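You operate a simulated robot arm through the tools that you are given. There is no shell and no other tool. Be economical: measure what you need, move in short steps, check, and stop when the job is done.

You run a simulated two-armed robot. Do the job below in one go: nothing can be reset, and whatever is moved stays where it is left.

JOB
Hold the roller still, scrub its grime off with paste and bin it as ready.
Fine: use the yellow pad and put it back; the roller lies flat in the blue bin. What is to be rubbed or washed off counts as gone when no trace of it is left.

Only the result counts: the job must be done as asked and must still hold three seconds after the hand-in. Knocking over, shifting, dropping, spilling or breaking anything else fails it.

ROBOT AND FRAMES
Two 7-joint arms with two-finger parallel grippers on one trunk, on a base that drives. Base frame: it is fixed to the floor where the robot stands at the start and does not move with it; the origin is under the middle of the robot, x ahead of it, y to its left, z up; the surface under the hand at the start is at about z = 660. Lengths are in mm, angles in rad, forces in N, time in s.
The left shoulder is at the start at [50, 168, 1032], the right one opposite. With the tool pointing down near the work surface each hand reaches from about 100 to 660 mm from the robot's upright axis, wherever it stands, measured 20 degrees to its own side. Places, roughly: inside of the blue bin [700, -100, 700]; tray of cleaning paste [500, -100, 700]. Payload 1.57 kg a hand.
The TCP of each hand is the grasp point between the finger pads, 30 mm short of the fingertips. In the tool frame z runs along the fingers and y along their closing line. The gripper opens to 80 mm. The fingers are 17 mm wide and 12 mm thick; the gripper's body (40 by 82 mm) begins 80 mm behind the TCP.
Orientation is that of the tool frame in the base frame, as [roll, pitch, yaw] about the fixed x, y, z axes, in that order (R = Rz(yaw) Ry(pitch) Rx(roll)). With the fingers straight down and closing along the base's y, the tool's x points along the base's -x, its y along +y and its z along -z.

CONTROLS
- The arms move only by the tool servo_tool. It takes "left_steps", "right_steps" or both (then of equal length, played together; a hand with none holds still); each is a list of rows, each an object of numbers (a shift or turn left out is 0, a gripper value left out holds the last): "tx", "ty", "tz": the shift along the tool's x, y, z in units of 20 mm (1.0 is 20 mm); "rx", "ry", "rz": the turn, a rotation vector about the tool's x, y, z in units of 4 degrees (1.0 is 4 degrees); "hand": the finger opening in m, from 0 to 0.08. In form: [{"tx": .., "ty": .., "tz": .., "rx": .., "ry": .., "rz": .., "hand": ..}, ...]. A call has 1 to 12 rows; each row shifts and turns the commanded pose from where the row before left it, along the tool's axes as they then stand. A call with a number of a shift or a turn outside -1 to 1 is refused whole. A row lasts 0.2 s, in which the tool goes at most 50 mm and 0.15 rad; a call with a longer step from one row to the next is refused whole, and so is a gripper value outside its range. A pose out of reach is approached as far as the arm can. The call stops where the force on the tool passes 60 N (or 10 N more than at its start, if that is more) or the arm is blocked; 0.2 s more then pass. The fingers move at their own pace (about 45 mm/s each) and stop on an object; they squeeze with about 38 N. The grip force told is the motor's: it shows also when the fingers shut on nothing. Time passes only in rows, and 0.2 s behind the last, so rows that do not move let the fingers close. It gives the time, the measured TCP pose, the force on the tool (base axes), the opening and the grip force at its end, in the units of the frame above (readings bear some noise), with the torque about the TCP (base axes, N m) and any sound that the robot's microphone picked up.
- Cameras (640 x 400 px; columns grow to the right, rows downward): "scene" is now at [115.7, -1.2, 1213.6]; the picture's right is [-0.10, -0.99, 0.00], its down [-0.76, 0.08, -0.65] and it looks along [0.65, -0.07, -0.76] (base axes); focal length 291 px, centre (320, 200). "left" rides on the left gripper at [72, 7, -122] in its tool frame; the picture's right is [-0.09, 1.00, 0.00], its down [-0.84, -0.08, -0.54] and it looks along [-0.54, -0.05, 0.84] (tool axes); focal length 238 px, centre (320, 200). "right" rides on the right gripper at [72, -7, -122] in its tool frame; the picture's right is [0.09, 1.00, 0.00], its down [-0.84, 0.08, -0.54] and it looks along [-0.54, 0.05, 0.84] (tool axes); focal length 238 px, centre (320, 200).
- camera(camera): a new picture of that camera. No time passes.
- move_column(by): slides the trunk up (or, below 0, down) by that many mm; the arms and the scene camera ride with it, the base frame stays. It gives what a move gives, with no picture.
- steer(legs): drives the robot by 1 to 6 legs, each [ahead, left, turn to the left] in mm, mm and rad, along the robot's own axes; the way and the turn of a leg run together, so that a leg with both is an arc; at most 1500 mm and 3.142 rad a leg. The arms and the cameras ride along, it lands a little off, and it stops where it bumps. It gives what a move gives.
- aim_head(pan, tilt): turns the head with the scene camera to pan (to the left, within 1.396 rad either way) and tilt (down, from -0.506 to 1.204), counted from straight ahead of the robot. It gives what a move gives.
- measure_at(camera, pixels): for up to 12 pixels [column, row] of the newest picture of that camera ("zoom" is the newest enlarged one), the place [x, y, z] in the base frame of the surface seen there, good to about 2 mm, but the place of the scene camera against the robot may be out by one fixed shift of up to 12 mm in any direction. No time passes.
- inspect(camera, box): a new picture of the part [left, top, right, bottom] of that camera's present view, enlarged. No time passes.
- finish_job(): hands the job in; it is judged then, once.

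Keep the steps short. Do not move on a guess: measure, check each grasp and each placing, and mend mistakes. In all there are 80 turns and 62 pictures (those below and enlarged ones count). Leave the grippers open and the arms clear of the work at the hand-in unless told otherwise, and finish with a single line.

The tools are called by a JSON object that holds its "api" and its "payload". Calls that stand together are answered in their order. servo_tool: Moves the arms, as the interface text tells. Its arguments: {"type":"object","properties":{"left_steps":{"type":"array","items":{"type":"object","properties":{"tx":{"type":"number"},"ty":{"type":"number"},"tz":{"type":"number"},"rx":{"type":"number"},"ry":{"type":"number"},"rz":{"type":"number"},"hand":{"type":"number"}}}},"right_steps":{"type":"array","items":{"type":"object","properties":{"tx":{"type":"number"},"ty":{"type":"number"},"tz":{"type":"number"},"rx":{"type":"number"},"ry":{"type":"number"},"rz":{"type":"number"},"hand":{"type":"number"}}}}},"required":[]} The other tools are called the same way: move_column (by) slides the trunk up or down; steer (legs) drives the base; aim_head (pan, tilt) turns the head that bears the scene camera; camera (camera) takes a picture; measure_at (camera, pixels) gives the place of the surface under pixels of a picture; inspect (camera, box) takes an enlarged picture of a part of a camera's view; finish_job () hands the job in.

At the start:

```text
t: 0.0
left_tool_pos: [315.1, 146.1, 974.3]
left_tcp_rot: [-3.141, 0.002, 3.142]
left_force: [-1.0, 0.6, 0.4]
left_torque: [0.02, 0.0, 0.01]
left_finger_gap: 80.2
left_grasp_force: 0.0
right_tool_pos: [317.6, -142.3, 996.9]
right_tcp_rot: [3.141, 0.0, 3.142]
right_force: [-0.1, -0.5, -0.2]
right_torque: [0.0, 0.01, 0.01]
right_finger_gap: 80.0
right_grasp_force: 0.0
trunk travel left (down, up): [-200.0, 243.0]
robot x, y, heading: [-4.0, 2.5, -0.004]
head pan, tilt: [-0.101, 0.866]
```

scene: 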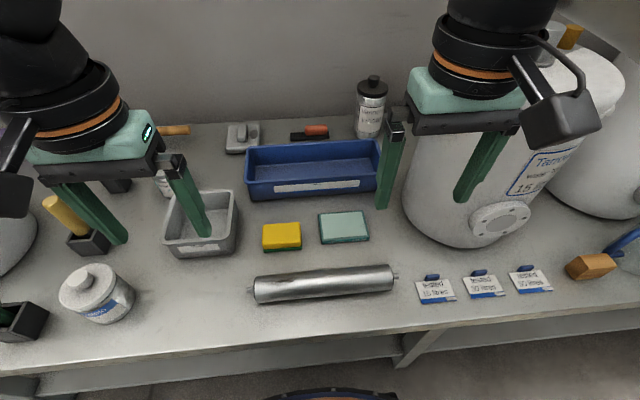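
right: 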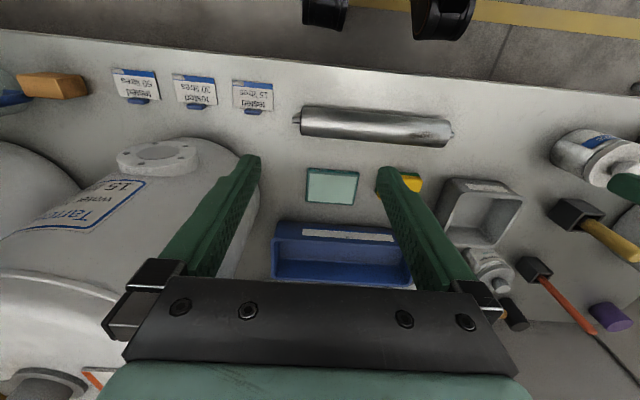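
left: 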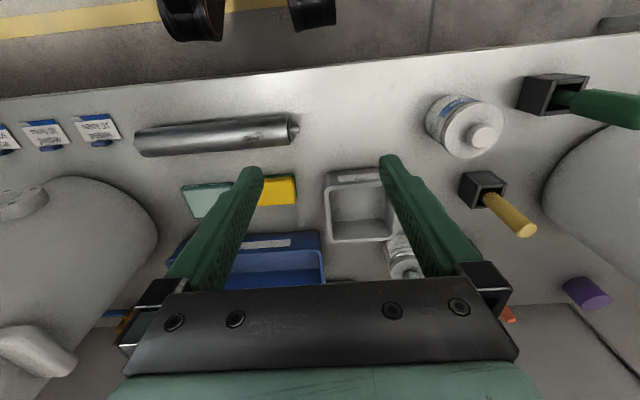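

I'll first enlarge the work area and measure the key items.

{"api": "inspect", "payload": {"camera": "scene", "box": [150, 120, 420, 320]}}

{"api": "measure_at", "payload": {"camera": "scene", "pixels": [[343, 222], [282, 232], [265, 240], [298, 237], [253, 287], [393, 276], [323, 280], [330, 175], [205, 215], [320, 315], [260, 150], [370, 190]]}}

```text
2.00 times, centred on (285, 220) of scene
```

zoom: 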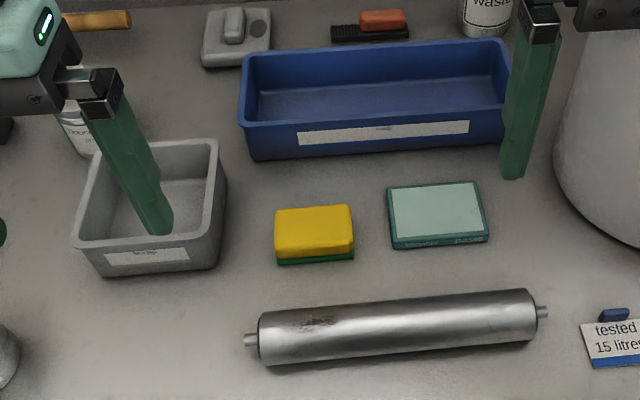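

```text
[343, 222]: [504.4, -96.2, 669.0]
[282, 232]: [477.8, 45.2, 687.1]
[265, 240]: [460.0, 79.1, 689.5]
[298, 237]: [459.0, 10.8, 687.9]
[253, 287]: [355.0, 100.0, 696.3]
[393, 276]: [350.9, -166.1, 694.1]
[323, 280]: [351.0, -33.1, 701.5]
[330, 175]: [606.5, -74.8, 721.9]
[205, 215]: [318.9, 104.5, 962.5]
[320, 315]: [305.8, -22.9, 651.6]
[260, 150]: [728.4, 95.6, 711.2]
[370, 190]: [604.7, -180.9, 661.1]
```

Now the same objects through the wrist cameras, which have no fixed offset.

{"api": "measure_at", "payload": {"camera": "left", "pixels": [[277, 190], [292, 180], [294, 200], [140, 142], [285, 130], [210, 137], [210, 128], [298, 130], [200, 203], [350, 130], [290, 265], [250, 240]]}}

{"api": "measure_at", "payload": {"camera": "right", "pixels": [[332, 185], [309, 172], [355, 198], [310, 125], [445, 132], [375, 122], [375, 160], [340, 260], [276, 225], [409, 240], [414, 278], [275, 272]]}}

{"api": "inspect", "payload": {"camera": "left", "box": [120, 90, 320, 215]}}

{"api": "inspect", "payload": {"camera": "right", "box": [260, 90, 480, 290]}}

```text
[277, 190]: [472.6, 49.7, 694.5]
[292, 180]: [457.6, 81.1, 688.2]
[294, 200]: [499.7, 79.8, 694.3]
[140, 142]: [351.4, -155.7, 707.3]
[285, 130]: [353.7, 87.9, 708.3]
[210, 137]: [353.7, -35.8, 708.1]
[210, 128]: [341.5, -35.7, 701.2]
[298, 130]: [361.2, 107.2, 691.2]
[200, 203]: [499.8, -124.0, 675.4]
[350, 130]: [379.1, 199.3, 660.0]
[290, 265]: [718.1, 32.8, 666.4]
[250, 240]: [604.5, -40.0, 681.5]
```

```text
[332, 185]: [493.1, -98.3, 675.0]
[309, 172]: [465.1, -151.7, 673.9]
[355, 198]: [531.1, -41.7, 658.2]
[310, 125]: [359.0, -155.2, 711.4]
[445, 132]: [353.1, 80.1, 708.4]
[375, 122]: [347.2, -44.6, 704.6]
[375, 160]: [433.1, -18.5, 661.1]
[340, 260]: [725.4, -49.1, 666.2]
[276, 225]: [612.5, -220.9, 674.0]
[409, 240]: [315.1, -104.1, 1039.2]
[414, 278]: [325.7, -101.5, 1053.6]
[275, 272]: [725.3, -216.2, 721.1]
```

```text
3.20 times, centred on (220, 152) of left
```

zoom: 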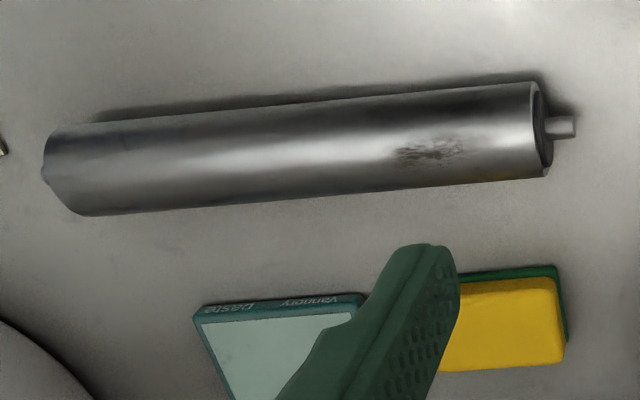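

```text
2.00 times, centred on (370, 190) of right
```

zoom: 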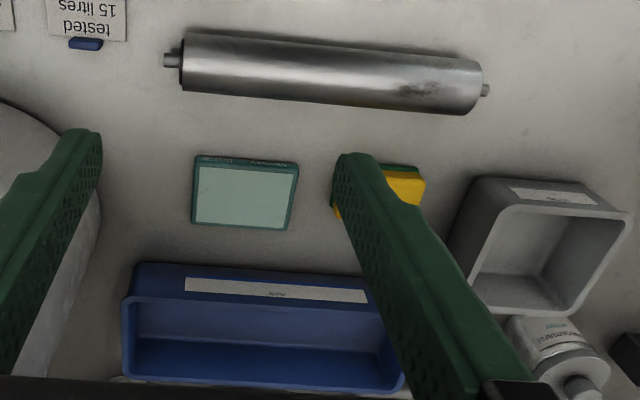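

Table is at z≈660; roller's axis is about x=354, z=684, and the pad about x 457–500, y up to 81, top 694. The grime shows near the roller's left end, so the left hand will scrub and the right will hold. I'll turn the left hand so it closes along x while lowering it, and shift the right hand out to the side.

{"api": "servo_tool", "payload": {"left_steps": [{"rz": 1, "tz": 0.4}, {"rz": 1, "tz": 0.4}, {"rz": 1, "tz": 0.4}, {"rz": 1, "tz": 0.4}, {"rz": 1, "tz": 0.4}, {"rz": 1, "tz": 0.4}, {"rz": 1, "tz": 0.4}, {"rz": 1, "tz": 0.4}, {"rz": 1, "tz": 0.4}, {"rz": 1, "tz": 0.4}, {"rz": 1, "tz": 0.4}, {"rz": 1, "tz": 0.4}], "right_steps": [{"ty": -0.5}, {"ty": -0.5}, {"ty": -0.5}, {"ty": -0.5}, {"ty": -0.5}, {"ty": -0.5}, {"ty": -0.5}, {"ty": -0.5}, {"ty": -0.5}, {"ty": -0.5}, {"ty": -0.5}, {"ty": -0.5}]}}

{"api": "servo_tool", "payload": {"left_steps": [{"rz": 1}, {"rz": 1}, {"rz": 1}, {"rz": 1}, {"rz": 1}, {"rz": 1}, {"rz": 1}, {"rz": 1}, {"rz": 1}, {"rz": 1}, {"rz": 0.5}]}}

{"api": "camera", "payload": {"camera": "scene"}}

```text
t: 2.6
left_tool_pos: [314.5, 147.9, 878.3]
left_tcp_rot: [-3.14, -0.001, 2.302]
left_force: [-0.2, 0.4, 0.6]
left_torque: [0.0, 0.01, 0.0]
left_finger_gap: 80.0
left_grasp_force: 0.1
right_tool_pos: [316.8, -261.9, 997.4]
right_tcp_rot: [3.141, 0.0, -3.141]
right_force: [0.5, 0.4, -0.6]
right_torque: [-0.01, 0.02, 0.0]
right_finger_gap: 79.8
right_grasp_force: 0.2
trunk travel left (down, up): [-200.0, 243.0]
robot x, y, heading: [2.6, -0.6, 0.005]
head pan, tilt: [-0.101, 0.866]
```

```text
t: 5.0
left_tool_pos: [314.5, 147.2, 877.8]
left_tcp_rot: [-3.141, 0.0, 1.571]
left_force: [0.5, -0.3, 0.7]
left_torque: [0.02, -0.03, 0.0]
left_finger_gap: 80.1
left_grasp_force: 0.0
right_tool_pos: [316.5, -262.3, 995.5]
right_tcp_rot: [3.141, 0.0, -3.14]
right_force: [0.3, 0.2, 0.2]
right_torque: [0.0, -0.02, 0.02]
right_finger_gap: 80.2
right_grasp_force: 0.0
trunk travel left (down, up): [-200.0, 243.0]
robot x, y, heading: [0.4, 4.0, -0.004]
head pan, tilt: [-0.101, 0.866]
```

```text
55 pictures are left
```

scene: 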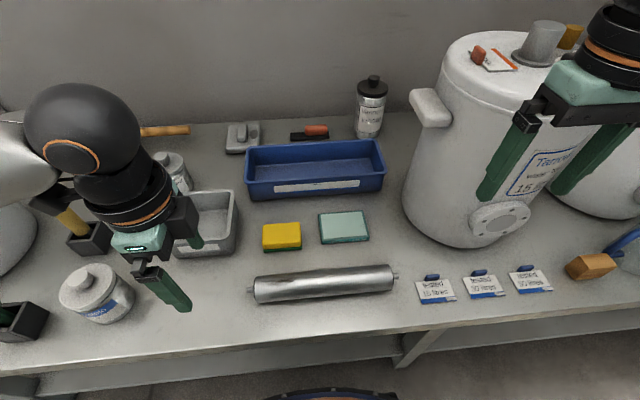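

The left hand now closes along x (tool x = base +y, tool y = base +x). I'll move above the pad and look.

{"api": "servo_tool", "payload": {"left_steps": [{"ty": 0.82, "tx": -0.5, "tz": 0.3}, {"ty": 0.82, "tx": -0.5, "tz": 0.3}, {"ty": 0.82, "tx": -0.5, "tz": 0.3}, {"ty": 0.82, "tx": -0.5, "tz": 0.3}, {"ty": 0.82, "tx": -0.5, "tz": 0.3}, {"ty": 0.82, "tx": -0.5, "tz": 0.3}, {"ty": 0.82, "tx": -0.5, "tz": 0.3}, {"ty": 0.82, "tx": -0.5, "tz": 0.3}, {"ty": 0.82, "tx": -0.5, "tz": 0.3}, {"ty": 0.82, "tx": -0.5, "tz": 0.3}]}}

{"api": "camera", "payload": {"camera": "left"}}

```text
t: 7.2
left_tool_pos: [479.8, 46.3, 818.8]
left_tcp_rot: [3.14, 0.001, 1.569]
left_force: [-0.9, 0.5, -0.4]
left_torque: [-0.01, -0.02, 0.02]
left_finger_gap: 79.9
left_grasp_force: 0.0
right_tool_pos: [316.4, -261.0, 995.9]
right_tcp_rot: [3.141, 0.001, 3.141]
right_force: [-0.2, -0.8, 0.4]
right_torque: [0.04, 0.01, 0.0]
right_finger_gap: 79.9
right_grasp_force: 0.1
trunk travel left (down, up): [-200.0, 243.0]
robot x, y, heading: [4.5, -3.0, 0.001]
head pan, tilt: [-0.101, 0.866]
```

```text
54 pictures are left
```

left: 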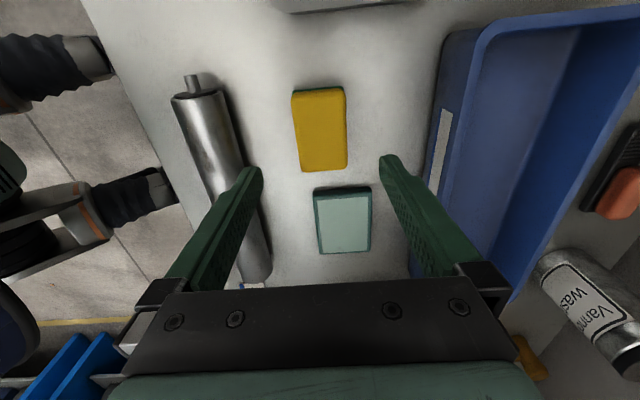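

Pad at (320,130), paste tray at (343,222). I'll measure their edges and the bin.

{"api": "measure_at", "payload": {"camera": "left", "pixels": [[293, 93], [342, 90], [304, 168], [345, 166], [320, 130], [317, 198], [368, 192], [320, 250], [370, 247], [343, 222], [383, 90], [440, 90]]}}

{"api": "measure_at", "payload": {"camera": "scene", "pixels": [[248, 150], [376, 143], [382, 178], [248, 182], [265, 170], [320, 160], [370, 150], [350, 168], [262, 155], [220, 300]]}}

```text
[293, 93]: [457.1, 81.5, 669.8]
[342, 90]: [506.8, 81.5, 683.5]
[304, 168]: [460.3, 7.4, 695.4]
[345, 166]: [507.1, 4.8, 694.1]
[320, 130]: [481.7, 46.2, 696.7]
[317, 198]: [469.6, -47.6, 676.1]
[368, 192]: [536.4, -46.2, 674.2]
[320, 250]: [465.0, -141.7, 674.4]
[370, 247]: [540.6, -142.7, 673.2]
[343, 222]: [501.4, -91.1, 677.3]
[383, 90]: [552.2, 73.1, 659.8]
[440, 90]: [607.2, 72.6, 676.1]
```

```text
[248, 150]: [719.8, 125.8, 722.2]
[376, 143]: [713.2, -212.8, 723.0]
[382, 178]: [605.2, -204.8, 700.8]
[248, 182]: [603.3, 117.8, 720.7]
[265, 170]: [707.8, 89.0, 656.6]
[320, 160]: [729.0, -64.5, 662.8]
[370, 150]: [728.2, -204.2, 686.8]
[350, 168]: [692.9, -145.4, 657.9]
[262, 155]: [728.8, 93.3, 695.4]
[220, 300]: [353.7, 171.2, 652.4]
```

Pad: x 458–508, y 5–82, top 696. I lower to TCP z≈703 (tips ≈673), straddling it, then close.

{"api": "servo_tool", "payload": {"left_steps": [{"tz": 1, "ty": 0.12, "tx": -0.1}, {"tz": 1}, {"tz": 1}, {"tz": 1}, {"tz": 1}, {"tz": 0.75}, {"hand": 0.03}, {"hand": 0.03}, {"hand": 0.03}, {"hand": 0.03}]}}

{"api": "camera", "payload": {"camera": "left"}}

```text
t: 9.4
left_tool_pos: [481.4, 45.7, 702.8]
left_tcp_rot: [-3.141, 0.001, 1.571]
left_force: [-0.3, -0.4, 0.1]
left_torque: [0.01, -0.02, -0.03]
left_finger_gap: 53.7
left_grasp_force: 35.9
right_tool_pos: [316.8, -262.9, 997.7]
right_tcp_rot: [-3.142, -0.001, 3.141]
right_force: [0.1, -0.4, -0.4]
right_torque: [0.01, -0.04, 0.04]
right_finger_gap: 79.9
right_grasp_force: 0.0
trunk travel left (down, up): [-200.0, 243.0]
robot x, y, heading: [-5.5, 0.3, -0.0]
head pan, tilt: [-0.101, 0.866]
```

```text
53 pictures are left
```

left: 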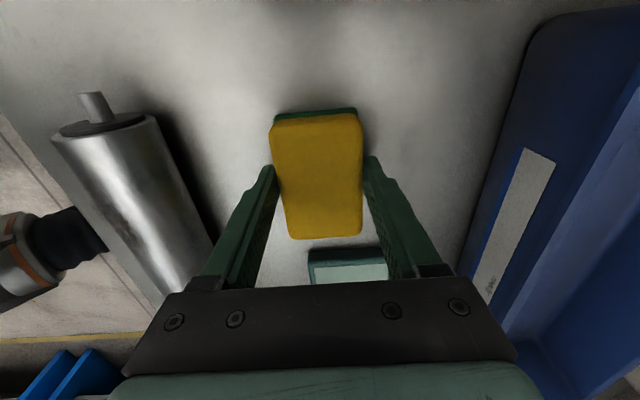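

Gap 53.7 with 36 N: gripped. Lift 60 mm, and move over the paste tray (TCP to about x 502, y −93).

{"api": "servo_tool", "payload": {"left_steps": [{"tz": -1}, {"tz": -1}, {"tz": -1}, {"tx": -1, "ty": 0.15}, {"tx": -1, "ty": 0.15}, {"tx": -1, "ty": 0.15}, {"tx": -1, "ty": 0.15}, {"tx": -1, "ty": 0.15}, {"tx": -1, "ty": 0.15}, {"tx": -0.95, "ty": 0.15}]}}

{"api": "camera", "payload": {"camera": "left"}}

{"api": "camera", "payload": {"camera": "scene"}}

```text
t: 11.6
left_tool_pos: [502.0, -94.2, 763.3]
left_tcp_rot: [3.142, 0.0, 1.57]
left_force: [-0.5, -0.2, -0.9]
left_torque: [-0.01, 0.01, 0.03]
left_finger_gap: 53.8
left_grasp_force: 37.9
right_tool_pos: [316.9, -262.4, 996.7]
right_tcp_rot: [3.141, 0.0, -3.142]
right_force: [-0.4, -0.3, -0.1]
right_torque: [-0.01, 0.03, 0.01]
right_finger_gap: 80.1
right_grasp_force: 0.1
trunk travel left (down, up): [-200.0, 243.0]
robot x, y, heading: [2.1, 0.7, 0.001]
head pan, tilt: [-0.101, 0.866]
```

```text
52 pictures are left
```

left: 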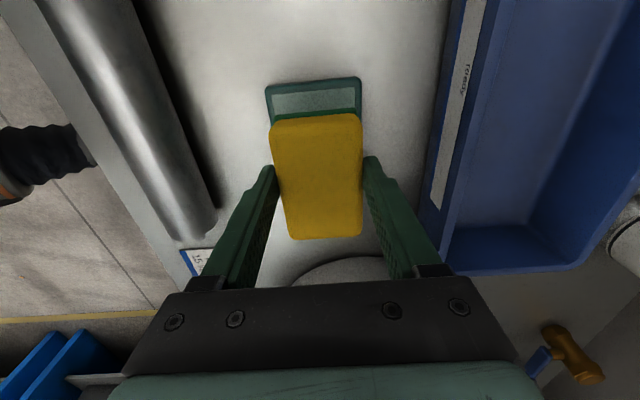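

```text
51 pictures are left
```

scene: 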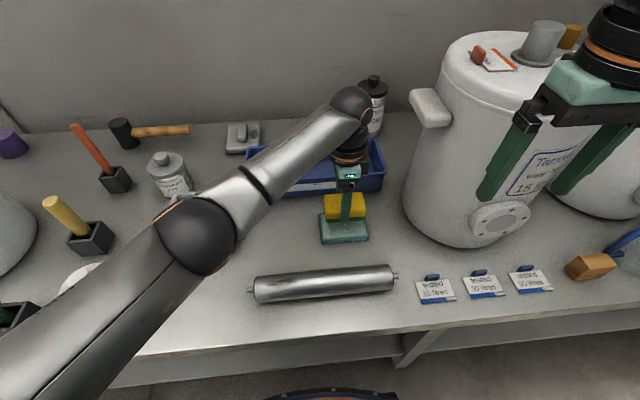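

Pad is centred over the tray, and the blue bin's label reads "ready". Lower gently to contact (about z 719).

{"api": "servo_tool", "payload": {"left_steps": [{"tz": 1}, {"tz": 0.9}, {"tz": 0.2}, {"tz": 0.1}]}}

```text
t: 12.6
left_tool_pos: [502.4, -93.0, 720.4]
left_tcp_rot: [3.141, 0.0, 1.57]
left_force: [-0.7, 0.4, -0.3]
left_torque: [-0.02, 0.02, 0.03]
left_finger_gap: 53.7
left_grasp_force: 38.1
right_tool_pos: [316.6, -261.8, 996.2]
right_tcp_rot: [3.141, 0.001, 3.14]
right_force: [-0.6, -0.7, -1.3]
right_torque: [0.0, 0.02, 0.01]
right_finger_gap: 80.0
right_grasp_force: 0.1
trunk travel left (down, up): [-200.0, 243.0]
robot x, y, heading: [-5.1, 0.0, -0.002]
head pan, tilt: [-0.101, 0.866]
```

No contact force yet; go down in 1 mm steps.

{"api": "servo_tool", "payload": {"left_steps": [{"tz": 0.05}, {"tz": 0.05}, {"tz": 0.05}]}}

{"api": "inspect", "payload": {"camera": "scene", "box": [300, 170, 400, 250]}}

```text
t: 13.4
left_tool_pos: [501.6, -93.8, 718.6]
left_tcp_rot: [3.137, 0.002, 1.571]
left_force: [-1.1, 2.4, 15.9]
left_torque: [0.2, 0.35, 0.01]
left_finger_gap: 53.9
left_grasp_force: 38.0
right_tool_pos: [316.2, -260.6, 997.5]
right_tcp_rot: [-3.141, 0.001, -3.141]
right_force: [-0.1, 0.0, 1.1]
right_torque: [0.02, 0.0, 0.02]
right_finger_gap: 79.6
right_grasp_force: 0.0
trunk travel left (down, up): [-200.0, 243.0]
robot x, y, heading: [-2.2, 0.1, 0.001]
head pan, tilt: [-0.101, 0.866]
```

```text
5.00 times, centred on (350, 210) of scene
```

zoom: 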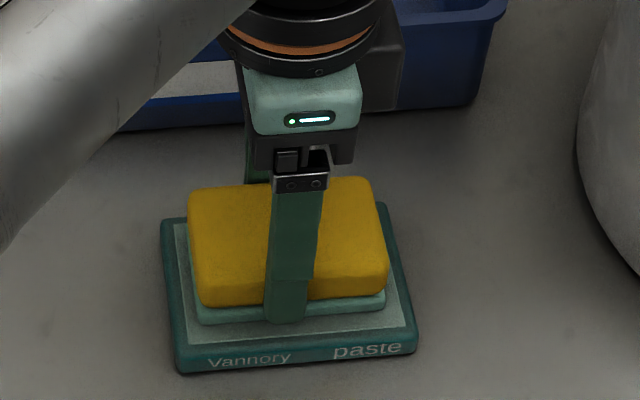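

16 N contact and the green face now shows paste colour. Lift and return over the pad's home position, then rotate the right hand.

{"api": "servo_tool", "payload": {"left_steps": [{"tz": -1}, {"tz": -1}, {"tz": -1}, {"tz": -1}, {"tx": 1, "ty": -0.12}, {"tx": 1, "ty": -0.12}, {"tx": 1, "ty": -0.12}, {"tx": 1, "ty": -0.12}, {"tx": 1, "ty": -0.12}, {"tx": 1, "ty": -0.12}, {"tx": 1, "ty": -0.12}]}}

{"api": "servo_tool", "payload": {"right_steps": [{"rz": -1}, {"rz": -1}, {"rz": -1}, {"rz": -1}, {"rz": -1}, {"rz": -1}, {"rz": -1}, {"rz": -1}, {"rz": -1}, {"rz": -1}, {"rz": -1}, {"rz": -1}]}}

{"api": "servo_tool", "payload": {"right_steps": [{"rz": -1}, {"rz": -1}, {"rz": -1}, {"rz": -1}, {"rz": -1}, {"rz": -1}, {"rz": -1}, {"rz": -1}, {"rz": -1}, {"rz": -1}, {"rz": -0.5}]}}

{"api": "inspect", "payload": {"camera": "scene", "box": [230, 190, 420, 310]}}

```text
t: 15.8
left_tool_pos: [485.6, 46.8, 795.6]
left_tcp_rot: [-3.141, 0.0, 1.573]
left_force: [0.6, 0.0, -1.1]
left_torque: [-0.03, 0.01, 0.0]
left_finger_gap: 53.7
left_grasp_force: 37.8
right_tool_pos: [316.8, -261.9, 995.9]
right_tcp_rot: [-3.141, -0.001, 3.14]
right_force: [0.4, -0.3, -0.2]
right_torque: [-0.02, -0.01, -0.01]
right_finger_gap: 79.9
right_grasp_force: 0.0
trunk travel left (down, up): [-200.0, 243.0]
robot x, y, heading: [1.0, 0.6, 0.001]
head pan, tilt: [-0.101, 0.866]
```

```text
t: 18.4
left_tool_pos: [485.7, 46.9, 795.9]
left_tcp_rot: [-3.141, 0.002, 1.572]
left_force: [0.1, -0.2, -0.4]
left_torque: [0.0, 0.01, 0.0]
left_finger_gap: 53.7
left_grasp_force: 38.2
right_tool_pos: [317.1, -262.2, 997.3]
right_tcp_rot: [3.141, 0.001, -2.304]
right_force: [0.3, 0.1, 1.0]
right_torque: [0.04, -0.03, 0.0]
right_finger_gap: 79.8
right_grasp_force: 0.1
trunk travel left (down, up): [-200.0, 243.0]
robot x, y, heading: [-1.0, 1.2, 0.001]
head pan, tilt: [-0.101, 0.866]
```

```text
t: 20.8
left_tool_pos: [484.9, 47.1, 796.6]
left_tcp_rot: [3.141, 0.0, 1.571]
left_force: [-0.4, 0.1, 0.7]
left_torque: [-0.01, -0.03, 0.0]
left_finger_gap: 53.6
left_grasp_force: 37.6
right_tool_pos: [249.7, -177.6, 981.7]
right_tcp_rot: [3.142, -0.001, -1.573]
right_force: [-0.4, -0.5, -0.6]
right_torque: [0.01, -0.01, 0.02]
right_finger_gap: 80.0
right_grasp_force: 0.1
right hand out of reach, approached as far as the arm can: row 3, 4, 5, 6, 7, 8, 9, 10, 11
trunk travel left (down, up): [-200.0, 243.0]
robot x, y, heading: [-1.3, 2.9, 0.005]
head pan, tilt: [-0.101, 0.866]
```

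```text
3.33 times, centred on (325, 250) of scene
```

zoom: 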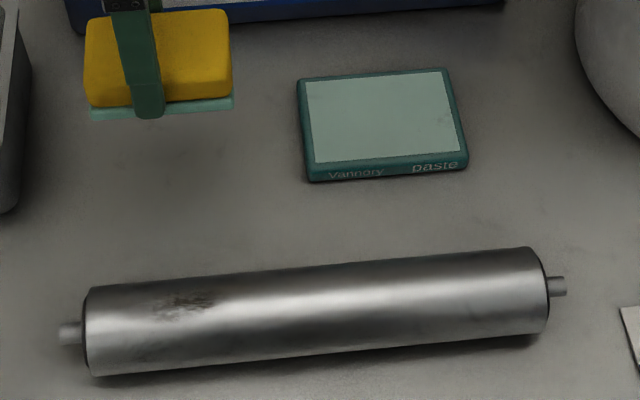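

The right hand ran out of reach turning at that spot but reached the yaw (−1.57). I'll lower it slightly to see where the commanded pose sits, and measure the grime at zoom (185,305).

{"api": "measure_at", "payload": {"camera": "zoom", "pixels": [[155, 308], [185, 305], [212, 300], [185, 290], [185, 315], [185, 318], [90, 325], [545, 290]]}}

{"api": "servo_tool", "payload": {"right_steps": [{"tz": 1}, {"tz": 1}]}}

```text
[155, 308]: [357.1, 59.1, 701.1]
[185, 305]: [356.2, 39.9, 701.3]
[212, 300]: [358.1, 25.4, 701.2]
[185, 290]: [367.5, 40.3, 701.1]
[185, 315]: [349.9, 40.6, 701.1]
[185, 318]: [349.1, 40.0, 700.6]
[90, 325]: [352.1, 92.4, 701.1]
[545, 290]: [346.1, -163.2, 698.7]
```

```text
t: 21.4
left_tool_pos: [485.6, 47.0, 795.4]
left_tcp_rot: [3.141, -0.001, 1.571]
left_force: [-0.2, 0.5, -0.1]
left_torque: [0.02, -0.03, -0.01]
left_finger_gap: 54.0
left_grasp_force: 38.0
right_tool_pos: [249.4, -177.7, 942.8]
right_tcp_rot: [-3.141, -0.001, -1.569]
right_force: [-0.1, 0.0, 0.1]
right_torque: [0.01, 0.0, 0.03]
right_finger_gap: 80.1
right_grasp_force: 0.1
trunk travel left (down, up): [-200.0, 243.0]
robot x, y, heading: [0.9, 0.4, 0.002]
head pan, tilt: [-0.101, 0.866]
```

Moves now continue from the actual pose. The grime spans y≈22–60 on the roller's top. Bring the right hand over the roller at y≈−115.

{"api": "servo_tool", "payload": {"right_steps": [{"ty": -0.583, "tx": -0.348, "tz": 0.8}, {"ty": -0.583, "tx": -0.348, "tz": 0.8}, {"ty": -0.583, "tx": -0.348, "tz": 0.8}, {"ty": -0.583, "tx": -0.348, "tz": 0.8}, {"ty": -0.583, "tx": -0.348, "tz": 0.8}, {"ty": -0.583, "tx": -0.348, "tz": 0.8}, {"ty": -0.583, "tx": -0.348, "tz": 0.8}, {"ty": -0.583, "tx": -0.348, "tz": 0.8}, {"ty": -0.583, "tx": -0.348, "tz": 0.8}]}}

{"api": "camera", "payload": {"camera": "right"}}

```text
t: 23.4
left_tool_pos: [484.8, 45.9, 794.8]
left_tcp_rot: [-3.142, 0.001, 1.57]
left_force: [0.5, 0.0, 0.3]
left_torque: [0.02, 0.04, 0.0]
left_finger_gap: 53.9
left_grasp_force: 38.2
right_tool_pos: [271.9, -145.4, 898.1]
right_tcp_rot: [-3.141, -0.001, -1.575]
right_force: [0.1, -0.1, 0.7]
right_torque: [-0.02, -0.03, -0.03]
right_finger_gap: 79.9
right_grasp_force: 0.0
right hand out of reach, approached as far as the arm can: row 1, 2, 3, 4, 5, 6, 7, 8, 9
trunk travel left (down, up): [-200.0, 243.0]
robot x, y, heading: [-0.2, 6.5, 0.001]
head pan, tilt: [-0.101, 0.866]
```

```text
48 pictures are left
```

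right: 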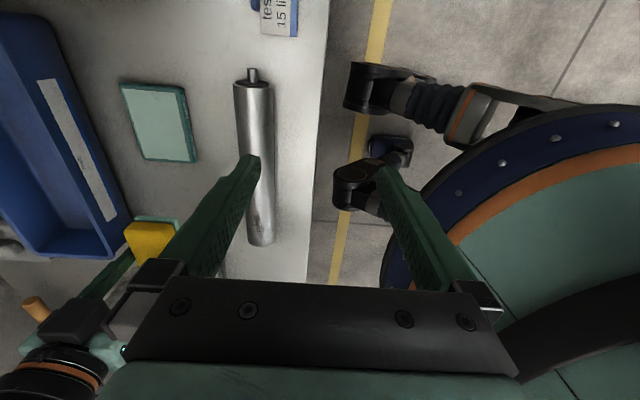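

The right arm hits a joint limit in this turning direction. The left one worked with +rz, so I'll turn the right hand the other way round (45 units in total), which puts it at yaw +π/2.

{"api": "servo_tool", "payload": {"right_steps": [{"rz": 1, "tz": -0.3}, {"rz": 1, "tz": -0.3}, {"rz": 1, "tz": -0.3}, {"rz": 1, "tz": -0.3}, {"rz": 1, "tz": -0.3}, {"rz": 1, "tz": -0.3}, {"rz": 1, "tz": -0.3}, {"rz": 1, "tz": -0.3}, {"rz": 1, "tz": -0.3}, {"rz": 1}, {"rz": 1}, {"rz": 1}]}}

{"api": "servo_tool", "payload": {"right_steps": [{"rz": 1}, {"rz": 1}, {"rz": 1}, {"rz": 1}, {"rz": 1}, {"rz": 1}, {"rz": 1}, {"rz": 1}, {"rz": 1}, {"rz": 1}, {"rz": 0.5}]}}

{"api": "servo_tool", "payload": {"right_steps": [{"rz": 1}, {"rz": 1}, {"rz": 1}, {"rz": 1}, {"rz": 1}, {"rz": 1}, {"rz": 1}, {"rz": 1}, {"rz": 1}, {"rz": 1}, {"rz": 1}, {"rz": 1}]}}

{"api": "servo_tool", "payload": {"right_steps": [{"rz": 1}, {"rz": 1}, {"rz": 1}, {"rz": 1}, {"rz": 1}, {"rz": 1}, {"rz": 1}, {"rz": 1}, {"rz": 1}, {"rz": 1}, {"rz": 0.5}]}}

```text
t: 26.0
left_tool_pos: [485.8, 46.3, 795.4]
left_tcp_rot: [3.141, 0.0, 1.57]
left_force: [-0.8, -0.8, -0.6]
left_torque: [-0.03, 0.01, -0.01]
left_finger_gap: 53.8
left_grasp_force: 37.8
right_tool_pos: [272.5, -146.6, 952.5]
right_tcp_rot: [-3.141, 0.0, -2.412]
right_force: [0.0, -0.3, -0.2]
right_torque: [0.03, 0.01, -0.01]
right_finger_gap: 80.0
right_grasp_force: 0.1
trunk travel left (down, up): [-200.0, 243.0]
robot x, y, heading: [-1.9, 2.0, 0.001]
head pan, tilt: [-0.101, 0.866]
```

```text
t: 28.4
left_tool_pos: [485.1, 46.1, 796.6]
left_tcp_rot: [-3.141, 0.0, 1.57]
left_force: [0.2, -0.7, -0.5]
left_torque: [-0.01, -0.03, 0.01]
left_finger_gap: 53.8
left_grasp_force: 38.3
right_tool_pos: [270.7, -145.9, 951.7]
right_tcp_rot: [-3.141, -0.001, 3.14]
right_force: [-0.5, -0.5, 0.6]
right_torque: [0.03, -0.01, -0.01]
right_finger_gap: 80.0
right_grasp_force: 0.1
trunk travel left (down, up): [-200.0, 243.0]
robot x, y, heading: [2.5, 0.3, -0.001]
head pan, tilt: [-0.101, 0.866]
```

```text
t: 31.0
left_tool_pos: [485.1, 46.1, 796.6]
left_tcp_rot: [-3.141, -0.001, 1.572]
left_force: [0.5, 0.6, -1.8]
left_torque: [0.01, -0.01, -0.03]
left_finger_gap: 53.6
left_grasp_force: 38.3
right_tool_pos: [272.6, -146.5, 950.5]
right_tcp_rot: [3.141, 0.0, 2.302]
right_force: [0.3, -0.2, -0.4]
right_torque: [-0.03, -0.03, 0.05]
right_finger_gap: 79.8
right_grasp_force: 0.2
trunk travel left (down, up): [-200.0, 243.0]
robot x, y, heading: [2.7, 1.3, 0.003]
head pan, tilt: [-0.101, 0.866]
```

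```text
t: 33.4
left_tool_pos: [484.4, 46.6, 796.2]
left_tcp_rot: [3.141, 0.001, 1.572]
left_force: [-0.9, -0.8, -1.2]
left_torque: [-0.02, 0.04, 0.01]
left_finger_gap: 53.7
left_grasp_force: 37.8
right_tool_pos: [272.7, -146.1, 951.0]
right_tcp_rot: [-3.141, -0.001, 1.568]
right_force: [-1.0, -0.5, 0.2]
right_torque: [0.0, -0.01, 0.02]
right_finger_gap: 80.0
right_grasp_force: 0.2
trunk travel left (down, up): [-200.0, 243.0]
robot x, y, heading: [-1.2, -2.6, -0.002]
head pan, tilt: [-0.101, 0.866]
```

Reached. Now move over the roller at (354, −130, 793).

{"api": "servo_tool", "payload": {"right_steps": [{"ty": 0.45, "tx": 0.09, "tz": 0.88}, {"ty": 0.45, "tx": 0.09, "tz": 0.88}, {"ty": 0.45, "tx": 0.09, "tz": 0.88}, {"ty": 0.45, "tx": 0.09, "tz": 0.88}, {"ty": 0.45, "tx": 0.09, "tz": 0.88}, {"ty": 0.45, "tx": 0.09, "tz": 0.88}, {"ty": 0.45, "tx": 0.09, "tz": 0.88}, {"ty": 0.45, "tx": 0.09, "tz": 0.88}, {"ty": 0.45, "tx": 0.09, "tz": 0.88}]}}

{"api": "camera", "payload": {"camera": "right"}}

{"api": "camera", "payload": {"camera": "scene"}}

```text
t: 35.4
left_tool_pos: [484.9, 48.0, 796.2]
left_tcp_rot: [3.141, 0.001, 1.569]
left_force: [-0.6, -0.1, -0.9]
left_torque: [0.0, 0.0, 0.01]
left_finger_gap: 53.7
left_grasp_force: 37.7
right_tool_pos: [352.8, -130.7, 792.0]
right_tcp_rot: [3.141, -0.001, 1.57]
right_force: [-0.5, -0.3, -0.3]
right_torque: [-0.02, -0.02, -0.01]
right_finger_gap: 80.2
right_grasp_force: 0.0
trunk travel left (down, up): [-200.0, 243.0]
robot x, y, heading: [-0.7, 0.4, -0.001]
head pan, tilt: [-0.101, 0.866]
```

```text
47 pictures are left
```

right: 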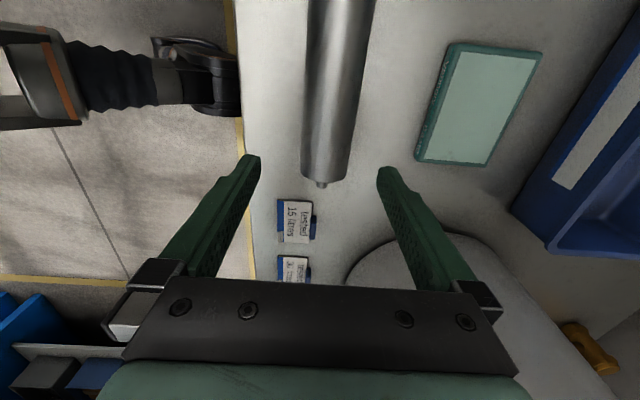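

```text
46 pictures are left
```

scene: 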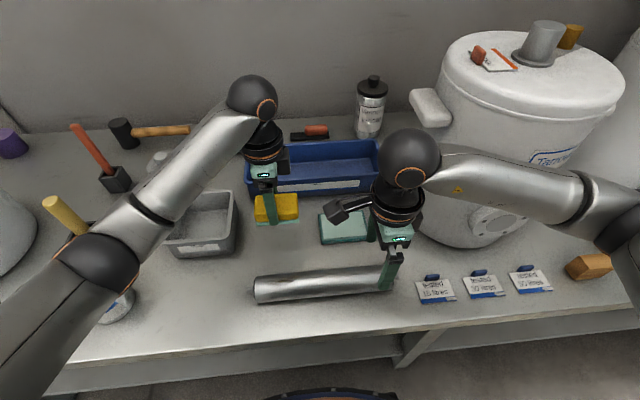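

Measure the roller under this hand before descending.

{"api": "measure_at", "payload": {"camera": "right", "pixels": [[325, 90], [325, 170], [340, 30], [312, 120], [345, 120], [320, 186], [305, 170], [346, 176]]}}

```text
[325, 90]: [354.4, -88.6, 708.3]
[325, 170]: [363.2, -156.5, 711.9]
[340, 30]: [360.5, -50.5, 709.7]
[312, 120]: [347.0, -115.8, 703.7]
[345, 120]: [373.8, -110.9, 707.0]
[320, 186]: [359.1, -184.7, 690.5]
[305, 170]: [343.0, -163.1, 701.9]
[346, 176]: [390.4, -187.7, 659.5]
```

Roller axis here is x≈359. Descend to z≈695 (tips 665) and close.

{"api": "servo_tool", "payload": {"right_steps": [{"tz": 1, "ty": 0.3}, {"tz": 1}, {"tz": 1}, {"tz": 1}, {"tz": 0.83}, {"hand": 0.03}, {"hand": 0.03}, {"hand": 0.03}, {"hand": 0.03}, {"hand": 0.03}]}}

{"api": "inspect", "payload": {"camera": "scene", "box": [230, 190, 420, 310]}}

```text
t: 37.6
left_tool_pos: [485.4, 46.0, 796.2]
left_tcp_rot: [-3.142, 0.001, 1.57]
left_force: [-0.3, -0.1, -0.7]
left_torque: [0.0, 0.0, 0.04]
left_finger_gap: 53.6
left_grasp_force: 37.2
right_tool_pos: [359.6, -130.6, 695.5]
right_tcp_rot: [3.141, 0.0, 1.57]
right_force: [1.3, -0.2, 0.2]
right_torque: [-0.02, -0.06, -0.17]
right_finger_gap: 48.0
right_grasp_force: 38.0
trunk travel left (down, up): [-200.0, 243.0]
robot x, y, heading: [-0.4, -0.5, 0.0]
head pan, tilt: [-0.101, 0.866]
```

```text
3.33 times, centred on (325, 250) of scene
```

zoom: 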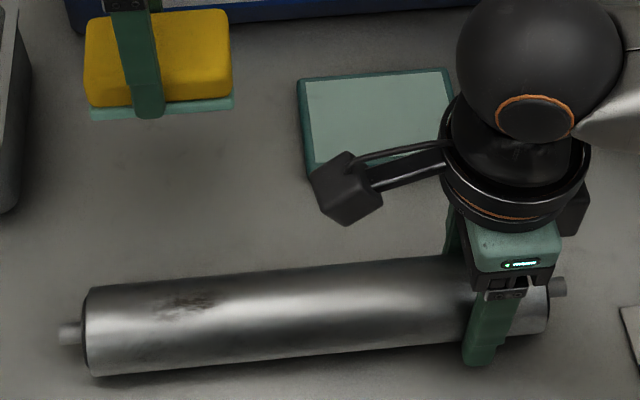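

Roller held (48.0 mm, 38 N). Bring the pad over the grime and lower to near contact (~TCP z 754).

{"api": "servo_tool", "payload": {"left_steps": [{"ty": -1}, {"ty": -1}, {"ty": -1}, {"ty": -1}, {"ty": -1}, {"ty": -1}, {"ty": -0.4}, {"tz": 1}, {"tz": 1}, {"tz": 0.1}]}}

{"api": "inspect", "payload": {"camera": "scene", "box": [230, 190, 420, 310]}}

```text
t: 39.8
left_tool_pos: [356.8, 46.5, 754.1]
left_tcp_rot: [-3.14, 0.002, 1.571]
left_force: [-0.7, -0.4, -0.5]
left_torque: [0.04, 0.0, -0.05]
left_finger_gap: 53.6
left_grasp_force: 38.3
right_tool_pos: [359.0, -131.4, 696.9]
right_tcp_rot: [3.141, 0.001, 1.57]
right_force: [0.0, -0.9, -1.0]
right_torque: [-0.01, -0.01, -0.04]
right_finger_gap: 48.4
right_grasp_force: 38.1
trunk travel left (down, up): [-200.0, 243.0]
robot x, y, heading: [2.5, -3.1, -0.004]
head pan, tilt: [-0.101, 0.866]
```

```text
3.33 times, centred on (325, 250) of scene
```

zoom: 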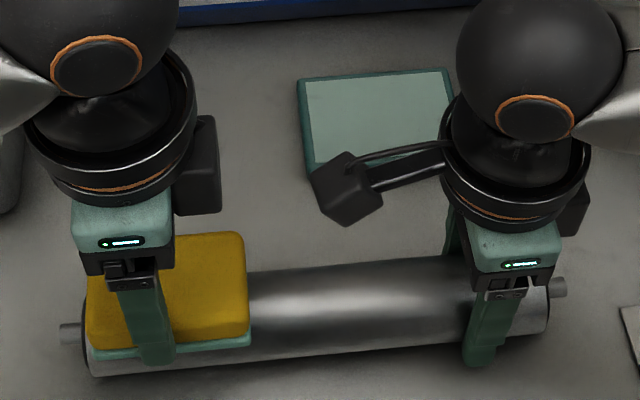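

Position looks right. Lower to a light press.

{"api": "servo_tool", "payload": {"left_steps": [{"tz": 0.08}, {"tz": 0.05}, {"tz": 0.05}]}}

```text
t: 40.6
left_tool_pos: [358.4, 47.2, 752.9]
left_tcp_rot: [-3.141, 0.002, 1.571]
left_force: [-3.1, 2.4, 16.1]
left_torque: [0.14, 0.13, -0.05]
left_finger_gap: 53.8
left_grasp_force: 37.9
right_tool_pos: [358.9, -131.4, 696.0]
right_tcp_rot: [3.139, -0.001, 1.57]
right_force: [1.3, 2.1, -3.0]
right_torque: [-0.3, 0.1, -0.23]
right_finger_gap: 48.3
right_grasp_force: 37.5
trunk travel left (down, up): [-200.0, 243.0]
robot x, y, heading: [2.2, 3.5, 0.0]
head pan, tilt: [-0.101, 0.866]
```

16 N press. Scrub with strokes along the roller (±12 mm) and a bit across.

{"api": "servo_tool", "payload": {"left_steps": [{"tx": -0.6}, {"tx": 0.6}, {"tx": 0.6}, {"tx": -0.6}, {"ty": 0.5, "tx": -0.6}, {"tx": 0.6}, {"tx": 0.6}, {"tx": -0.6}, {"ty": -0.9, "tx": -0.6}, {"tx": 0.6}, {"tx": 0.6}, {"ty": 0.4, "tx": -0.6}]}}

```text
t: 43.2
left_tool_pos: [357.5, 47.6, 751.0]
left_tcp_rot: [3.141, -0.001, 1.574]
left_force: [-2.5, 4.8, 15.5]
left_torque: [0.06, 0.05, 0.01]
left_finger_gap: 53.5
left_grasp_force: 37.6
right_tool_pos: [358.9, -131.1, 696.9]
right_tcp_rot: [3.14, 0.001, 1.57]
right_force: [0.3, -5.1, 0.0]
right_torque: [0.94, 0.17, 0.15]
right_finger_gap: 48.4
right_grasp_force: 37.7
trunk travel left (down, up): [-200.0, 243.0]
robot x, y, heading: [0.0, 1.6, 0.001]
head pan, tilt: [-0.101, 0.866]
```

Raise 40 mm, move back +x and look at the grime spot.

{"api": "servo_tool", "payload": {"left_steps": [{"tz": -1}, {"tz": -1}, {"ty": 1}, {"ty": 1}, {"ty": 1}, {"ty": 1}, {"ty": 1}]}}

{"api": "inspect", "payload": {"camera": "scene", "box": [240, 250, 340, 312]}}

```text
t: 44.8
left_tool_pos: [458.3, 46.9, 791.2]
left_tcp_rot: [-3.141, 0.001, 1.572]
left_force: [-0.4, -0.5, -0.1]
left_torque: [-0.01, -0.01, 0.01]
left_finger_gap: 53.8
left_grasp_force: 37.9
right_tool_pos: [359.5, -130.8, 696.3]
right_tcp_rot: [3.142, -0.001, 1.572]
right_force: [0.7, 1.8, -0.6]
right_torque: [0.55, -0.05, -0.19]
right_finger_gap: 48.6
right_grasp_force: 38.1
trunk travel left (down, up): [-200.0, 243.0]
robot x, y, heading: [1.1, -0.5, 0.0]
head pan, tilt: [-0.101, 0.866]
```

```text
6.40 times, centred on (290, 281) of scene
```

zoom: 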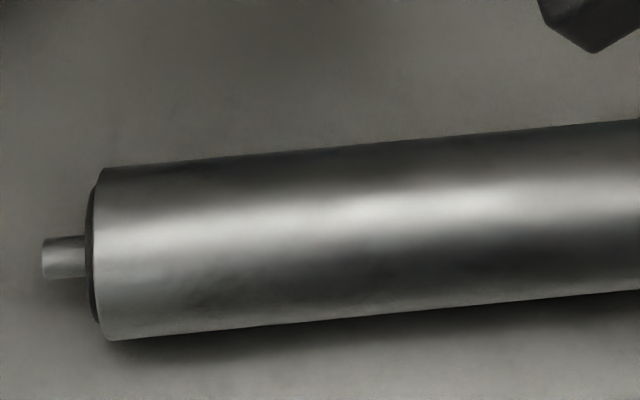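

The top patch is gone; there's a faint darker smudge on the near side around zoom (200,280), so I must see the other sides. I'll move the left hand away, then regrip the roller at its middle with the right hand so I can lift and turn it.

{"api": "servo_tool", "payload": {"left_steps": [{"tz": -0.6, "tx": 0.8, "ty": 0.2}, {"tz": -0.6, "tx": 0.8, "ty": 0.2}, {"tz": -0.6, "tx": 0.8, "ty": 0.2}, {"tz": -0.6, "tx": 0.8, "ty": 0.2}, {"tz": -0.6, "tx": 0.8, "ty": 0.2}, {"tz": -0.6, "tx": 0.8, "ty": 0.2}], "right_steps": [{"hand": 0.08}, {"hand": 0.08}, {"hand": 0.08}, {"hand": 0.08}, {"hand": 0.08}, {"hand": 0.08}]}}

{"api": "servo_tool", "payload": {"right_steps": [{"tx": 0.8}, {"tx": 0.8}, {"tx": 0.8}, {"tx": 0.8}, {"tx": 0.8}, {"tx": 0.8}]}}

{"api": "camera", "payload": {"camera": "right"}}

```text
t: 46.2
left_tool_pos: [481.4, 142.2, 861.9]
left_tcp_rot: [-3.141, -0.001, 1.57]
left_force: [0.6, -1.0, 0.7]
left_torque: [0.03, 0.01, -0.01]
left_finger_gap: 53.8
left_grasp_force: 37.5
right_tool_pos: [359.0, -129.4, 697.4]
right_tcp_rot: [3.141, -0.001, 1.57]
right_force: [-1.8, 0.0, 0.6]
right_torque: [0.02, 0.02, -0.02]
right_finger_gap: 79.6
right_grasp_force: 0.0
trunk travel left (down, up): [-200.0, 243.0]
robot x, y, heading: [0.5, 4.0, -0.001]
head pan, tilt: [-0.101, 0.866]
```

```text
t: 47.6
left_tool_pos: [481.6, 143.0, 861.2]
left_tcp_rot: [3.141, -0.002, 1.57]
left_force: [0.0, 0.0, -1.3]
left_torque: [-0.02, -0.01, 0.01]
left_finger_gap: 53.4
left_grasp_force: 38.3
right_tool_pos: [359.7, -35.0, 695.7]
right_tcp_rot: [-3.141, 0.0, 1.571]
right_force: [-1.5, 0.1, 0.0]
right_torque: [-0.06, -0.02, 0.04]
right_finger_gap: 79.8
right_grasp_force: 0.0
trunk travel left (down, up): [-200.0, 243.0]
robot x, y, heading: [1.3, 0.0, 0.001]
head pan, tilt: [-0.101, 0.866]
```

```text
42 pictures are left
```

right: 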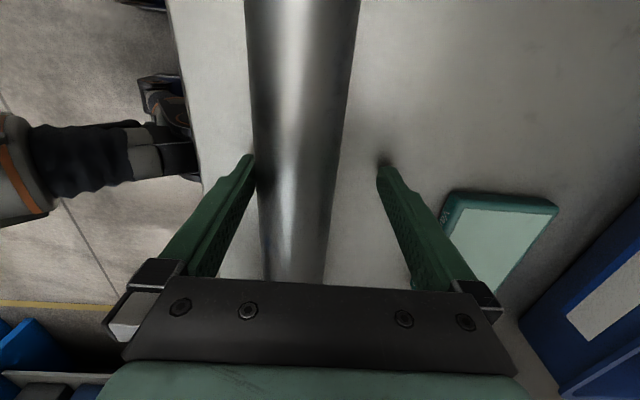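

Roller lies between the fingers. Centre slightly (−3 mm in x), close, and lift 20 mm as a test.

{"api": "servo_tool", "payload": {"right_steps": [{"ty": -0.15}, {"hand": 0.03}, {"hand": 0.03}, {"hand": 0.03}, {"hand": 0.03}, {"hand": 0.03}, {"tz": -0.5}, {"tz": -0.5}]}}

{"api": "camera", "payload": {"camera": "scene"}}

```text
t: 49.4
left_tool_pos: [482.5, 143.8, 861.8]
left_tcp_rot: [3.14, 0.0, 1.57]
left_force: [-0.6, 1.2, -0.5]
left_torque: [0.02, -0.01, -0.03]
left_finger_gap: 53.8
left_grasp_force: 37.7
right_tool_pos: [356.5, -34.1, 716.2]
right_tcp_rot: [-3.14, 0.002, 1.572]
right_force: [0.6, -0.1, -7.7]
right_torque: [0.06, 0.02, 0.09]
right_finger_gap: 48.8
right_grasp_force: 38.2
trunk travel left (down, up): [-200.0, 243.0]
robot x, y, heading: [1.7, -0.9, 0.004]
head pan, tilt: [-0.101, 0.866]
```

```text
41 pictures are left
```

scene: 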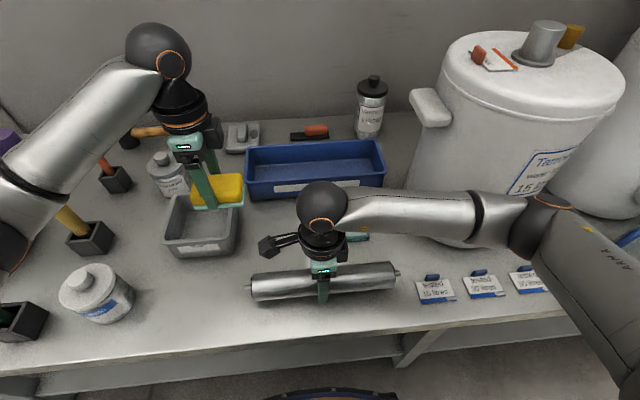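

Lifted: about 0.8 kg, level. Raise 80 mm more, then tilt about the roller's axis so its underside turns toward the head camera.

{"api": "servo_tool", "payload": {"right_steps": [{"tz": -1}, {"tz": -1}, {"tz": -1}, {"tz": -1}]}}

{"api": "servo_tool", "payload": {"right_steps": [{"rx": 1}, {"rx": 1}, {"rx": 1}, {"rx": 1}, {"rx": 1}, {"rx": 1}, {"rx": 1}, {"rx": 1}, {"rx": 1}, {"rx": 1}, {"rx": 1}, {"rx": 1}]}}

{"api": "inspect", "payload": {"camera": "scene", "box": [220, 200, 420, 325]}}

```text
t: 50.4
left_tool_pos: [481.9, 141.5, 862.7]
left_tcp_rot: [3.14, -0.001, 1.57]
left_force: [-0.1, -0.2, 0.1]
left_torque: [-0.02, 0.01, 0.01]
left_finger_gap: 53.9
left_grasp_force: 37.9
right_tool_pos: [356.7, -33.8, 795.9]
right_tcp_rot: [-3.142, -0.001, 1.568]
right_force: [0.3, -0.1, -6.8]
right_torque: [0.02, -0.02, 0.02]
right_finger_gap: 48.9
right_grasp_force: 38.0
trunk travel left (down, up): [-200.0, 243.0]
robot x, y, heading: [0.8, -2.4, 0.001]
head pan, tilt: [-0.101, 0.866]
```

```text
t: 53.0
left_tool_pos: [482.8, 142.2, 860.7]
left_tcp_rot: [3.141, 0.001, 1.571]
left_force: [0.3, 0.0, -0.1]
left_torque: [0.02, 0.0, 0.06]
left_finger_gap: 53.8
left_grasp_force: 37.7
right_tool_pos: [356.4, -33.7, 794.7]
right_tcp_rot: [-2.301, 0.001, 1.573]
right_force: [-0.7, -0.1, -8.2]
right_torque: [0.02, -0.09, 0.0]
right_finger_gap: 48.9
right_grasp_force: 38.1
trunk travel left (down, up): [-200.0, 243.0]
robot x, y, heading: [-2.2, 0.2, -0.001]
head pan, tilt: [-0.101, 0.866]
```

```text
3.20 times, centred on (320, 262) of scene
```

zoom: 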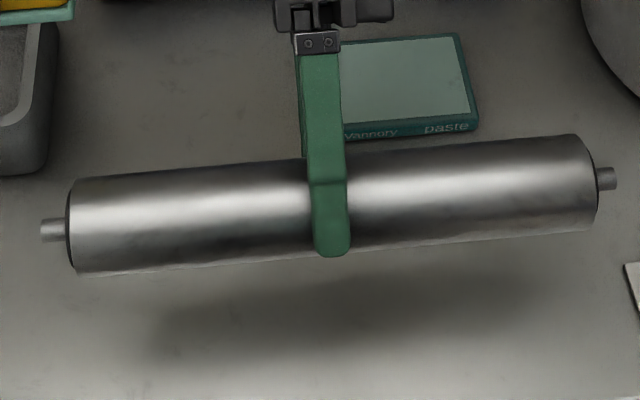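

The former near side is clean. Tilt further to bring the bottom into view.

{"api": "servo_tool", "payload": {"right_steps": [{"rx": 1}, {"rx": 1}, {"rx": 1}, {"rx": 1}, {"rx": 1}, {"rx": 1}, {"rx": 1}, {"rx": 1}, {"rx": 1}, {"rx": 1}, {"rx": 1}, {"rx": 1}]}}

{"api": "inspect", "payload": {"camera": "scene", "box": [220, 200, 420, 325]}}

```text
t: 55.6
left_tool_pos: [481.2, 142.4, 863.1]
left_tcp_rot: [3.14, 0.0, 1.572]
left_force: [-0.1, -0.4, -0.2]
left_torque: [-0.02, -0.01, 0.03]
left_finger_gap: 53.7
left_grasp_force: 38.0
right_tool_pos: [252.4, -52.6, 802.7]
right_tcp_rot: [-1.47, 0.0, 1.569]
right_force: [0.0, 0.1, -7.7]
right_torque: [0.07, -0.1, 0.0]
right_finger_gap: 49.1
right_grasp_force: 37.7
right hand out of reach, approached as far as the arm can: row 5, 6, 7, 8, 9, 10, 11, 12
trunk travel left (down, up): [-200.0, 243.0]
robot x, y, heading: [-1.5, 1.8, 0.002]
head pan, tilt: [-0.101, 0.866]
```

```text
3.20 times, centred on (320, 262) of scene
```

zoom: 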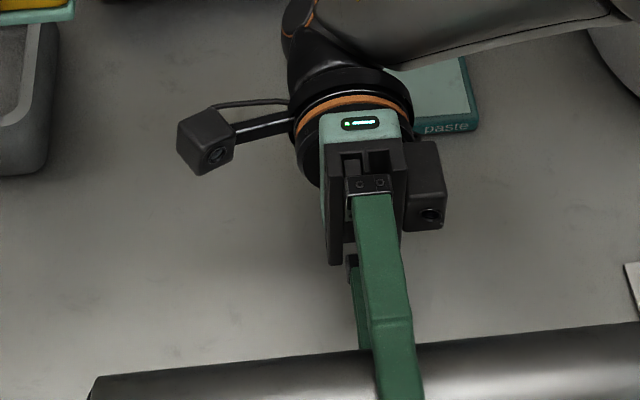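

The orientation was reached (past horizontal) with the hand drawn nearer. Look at the whole scene.

{"api": "inspect", "payload": {"camera": "scene", "box": [220, 275, 420, 400]}}

```text
3.20 times, centred on (320, 338) of scene
```

zoom: 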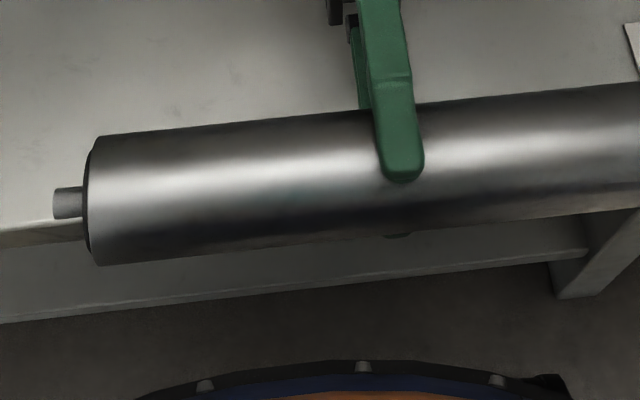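

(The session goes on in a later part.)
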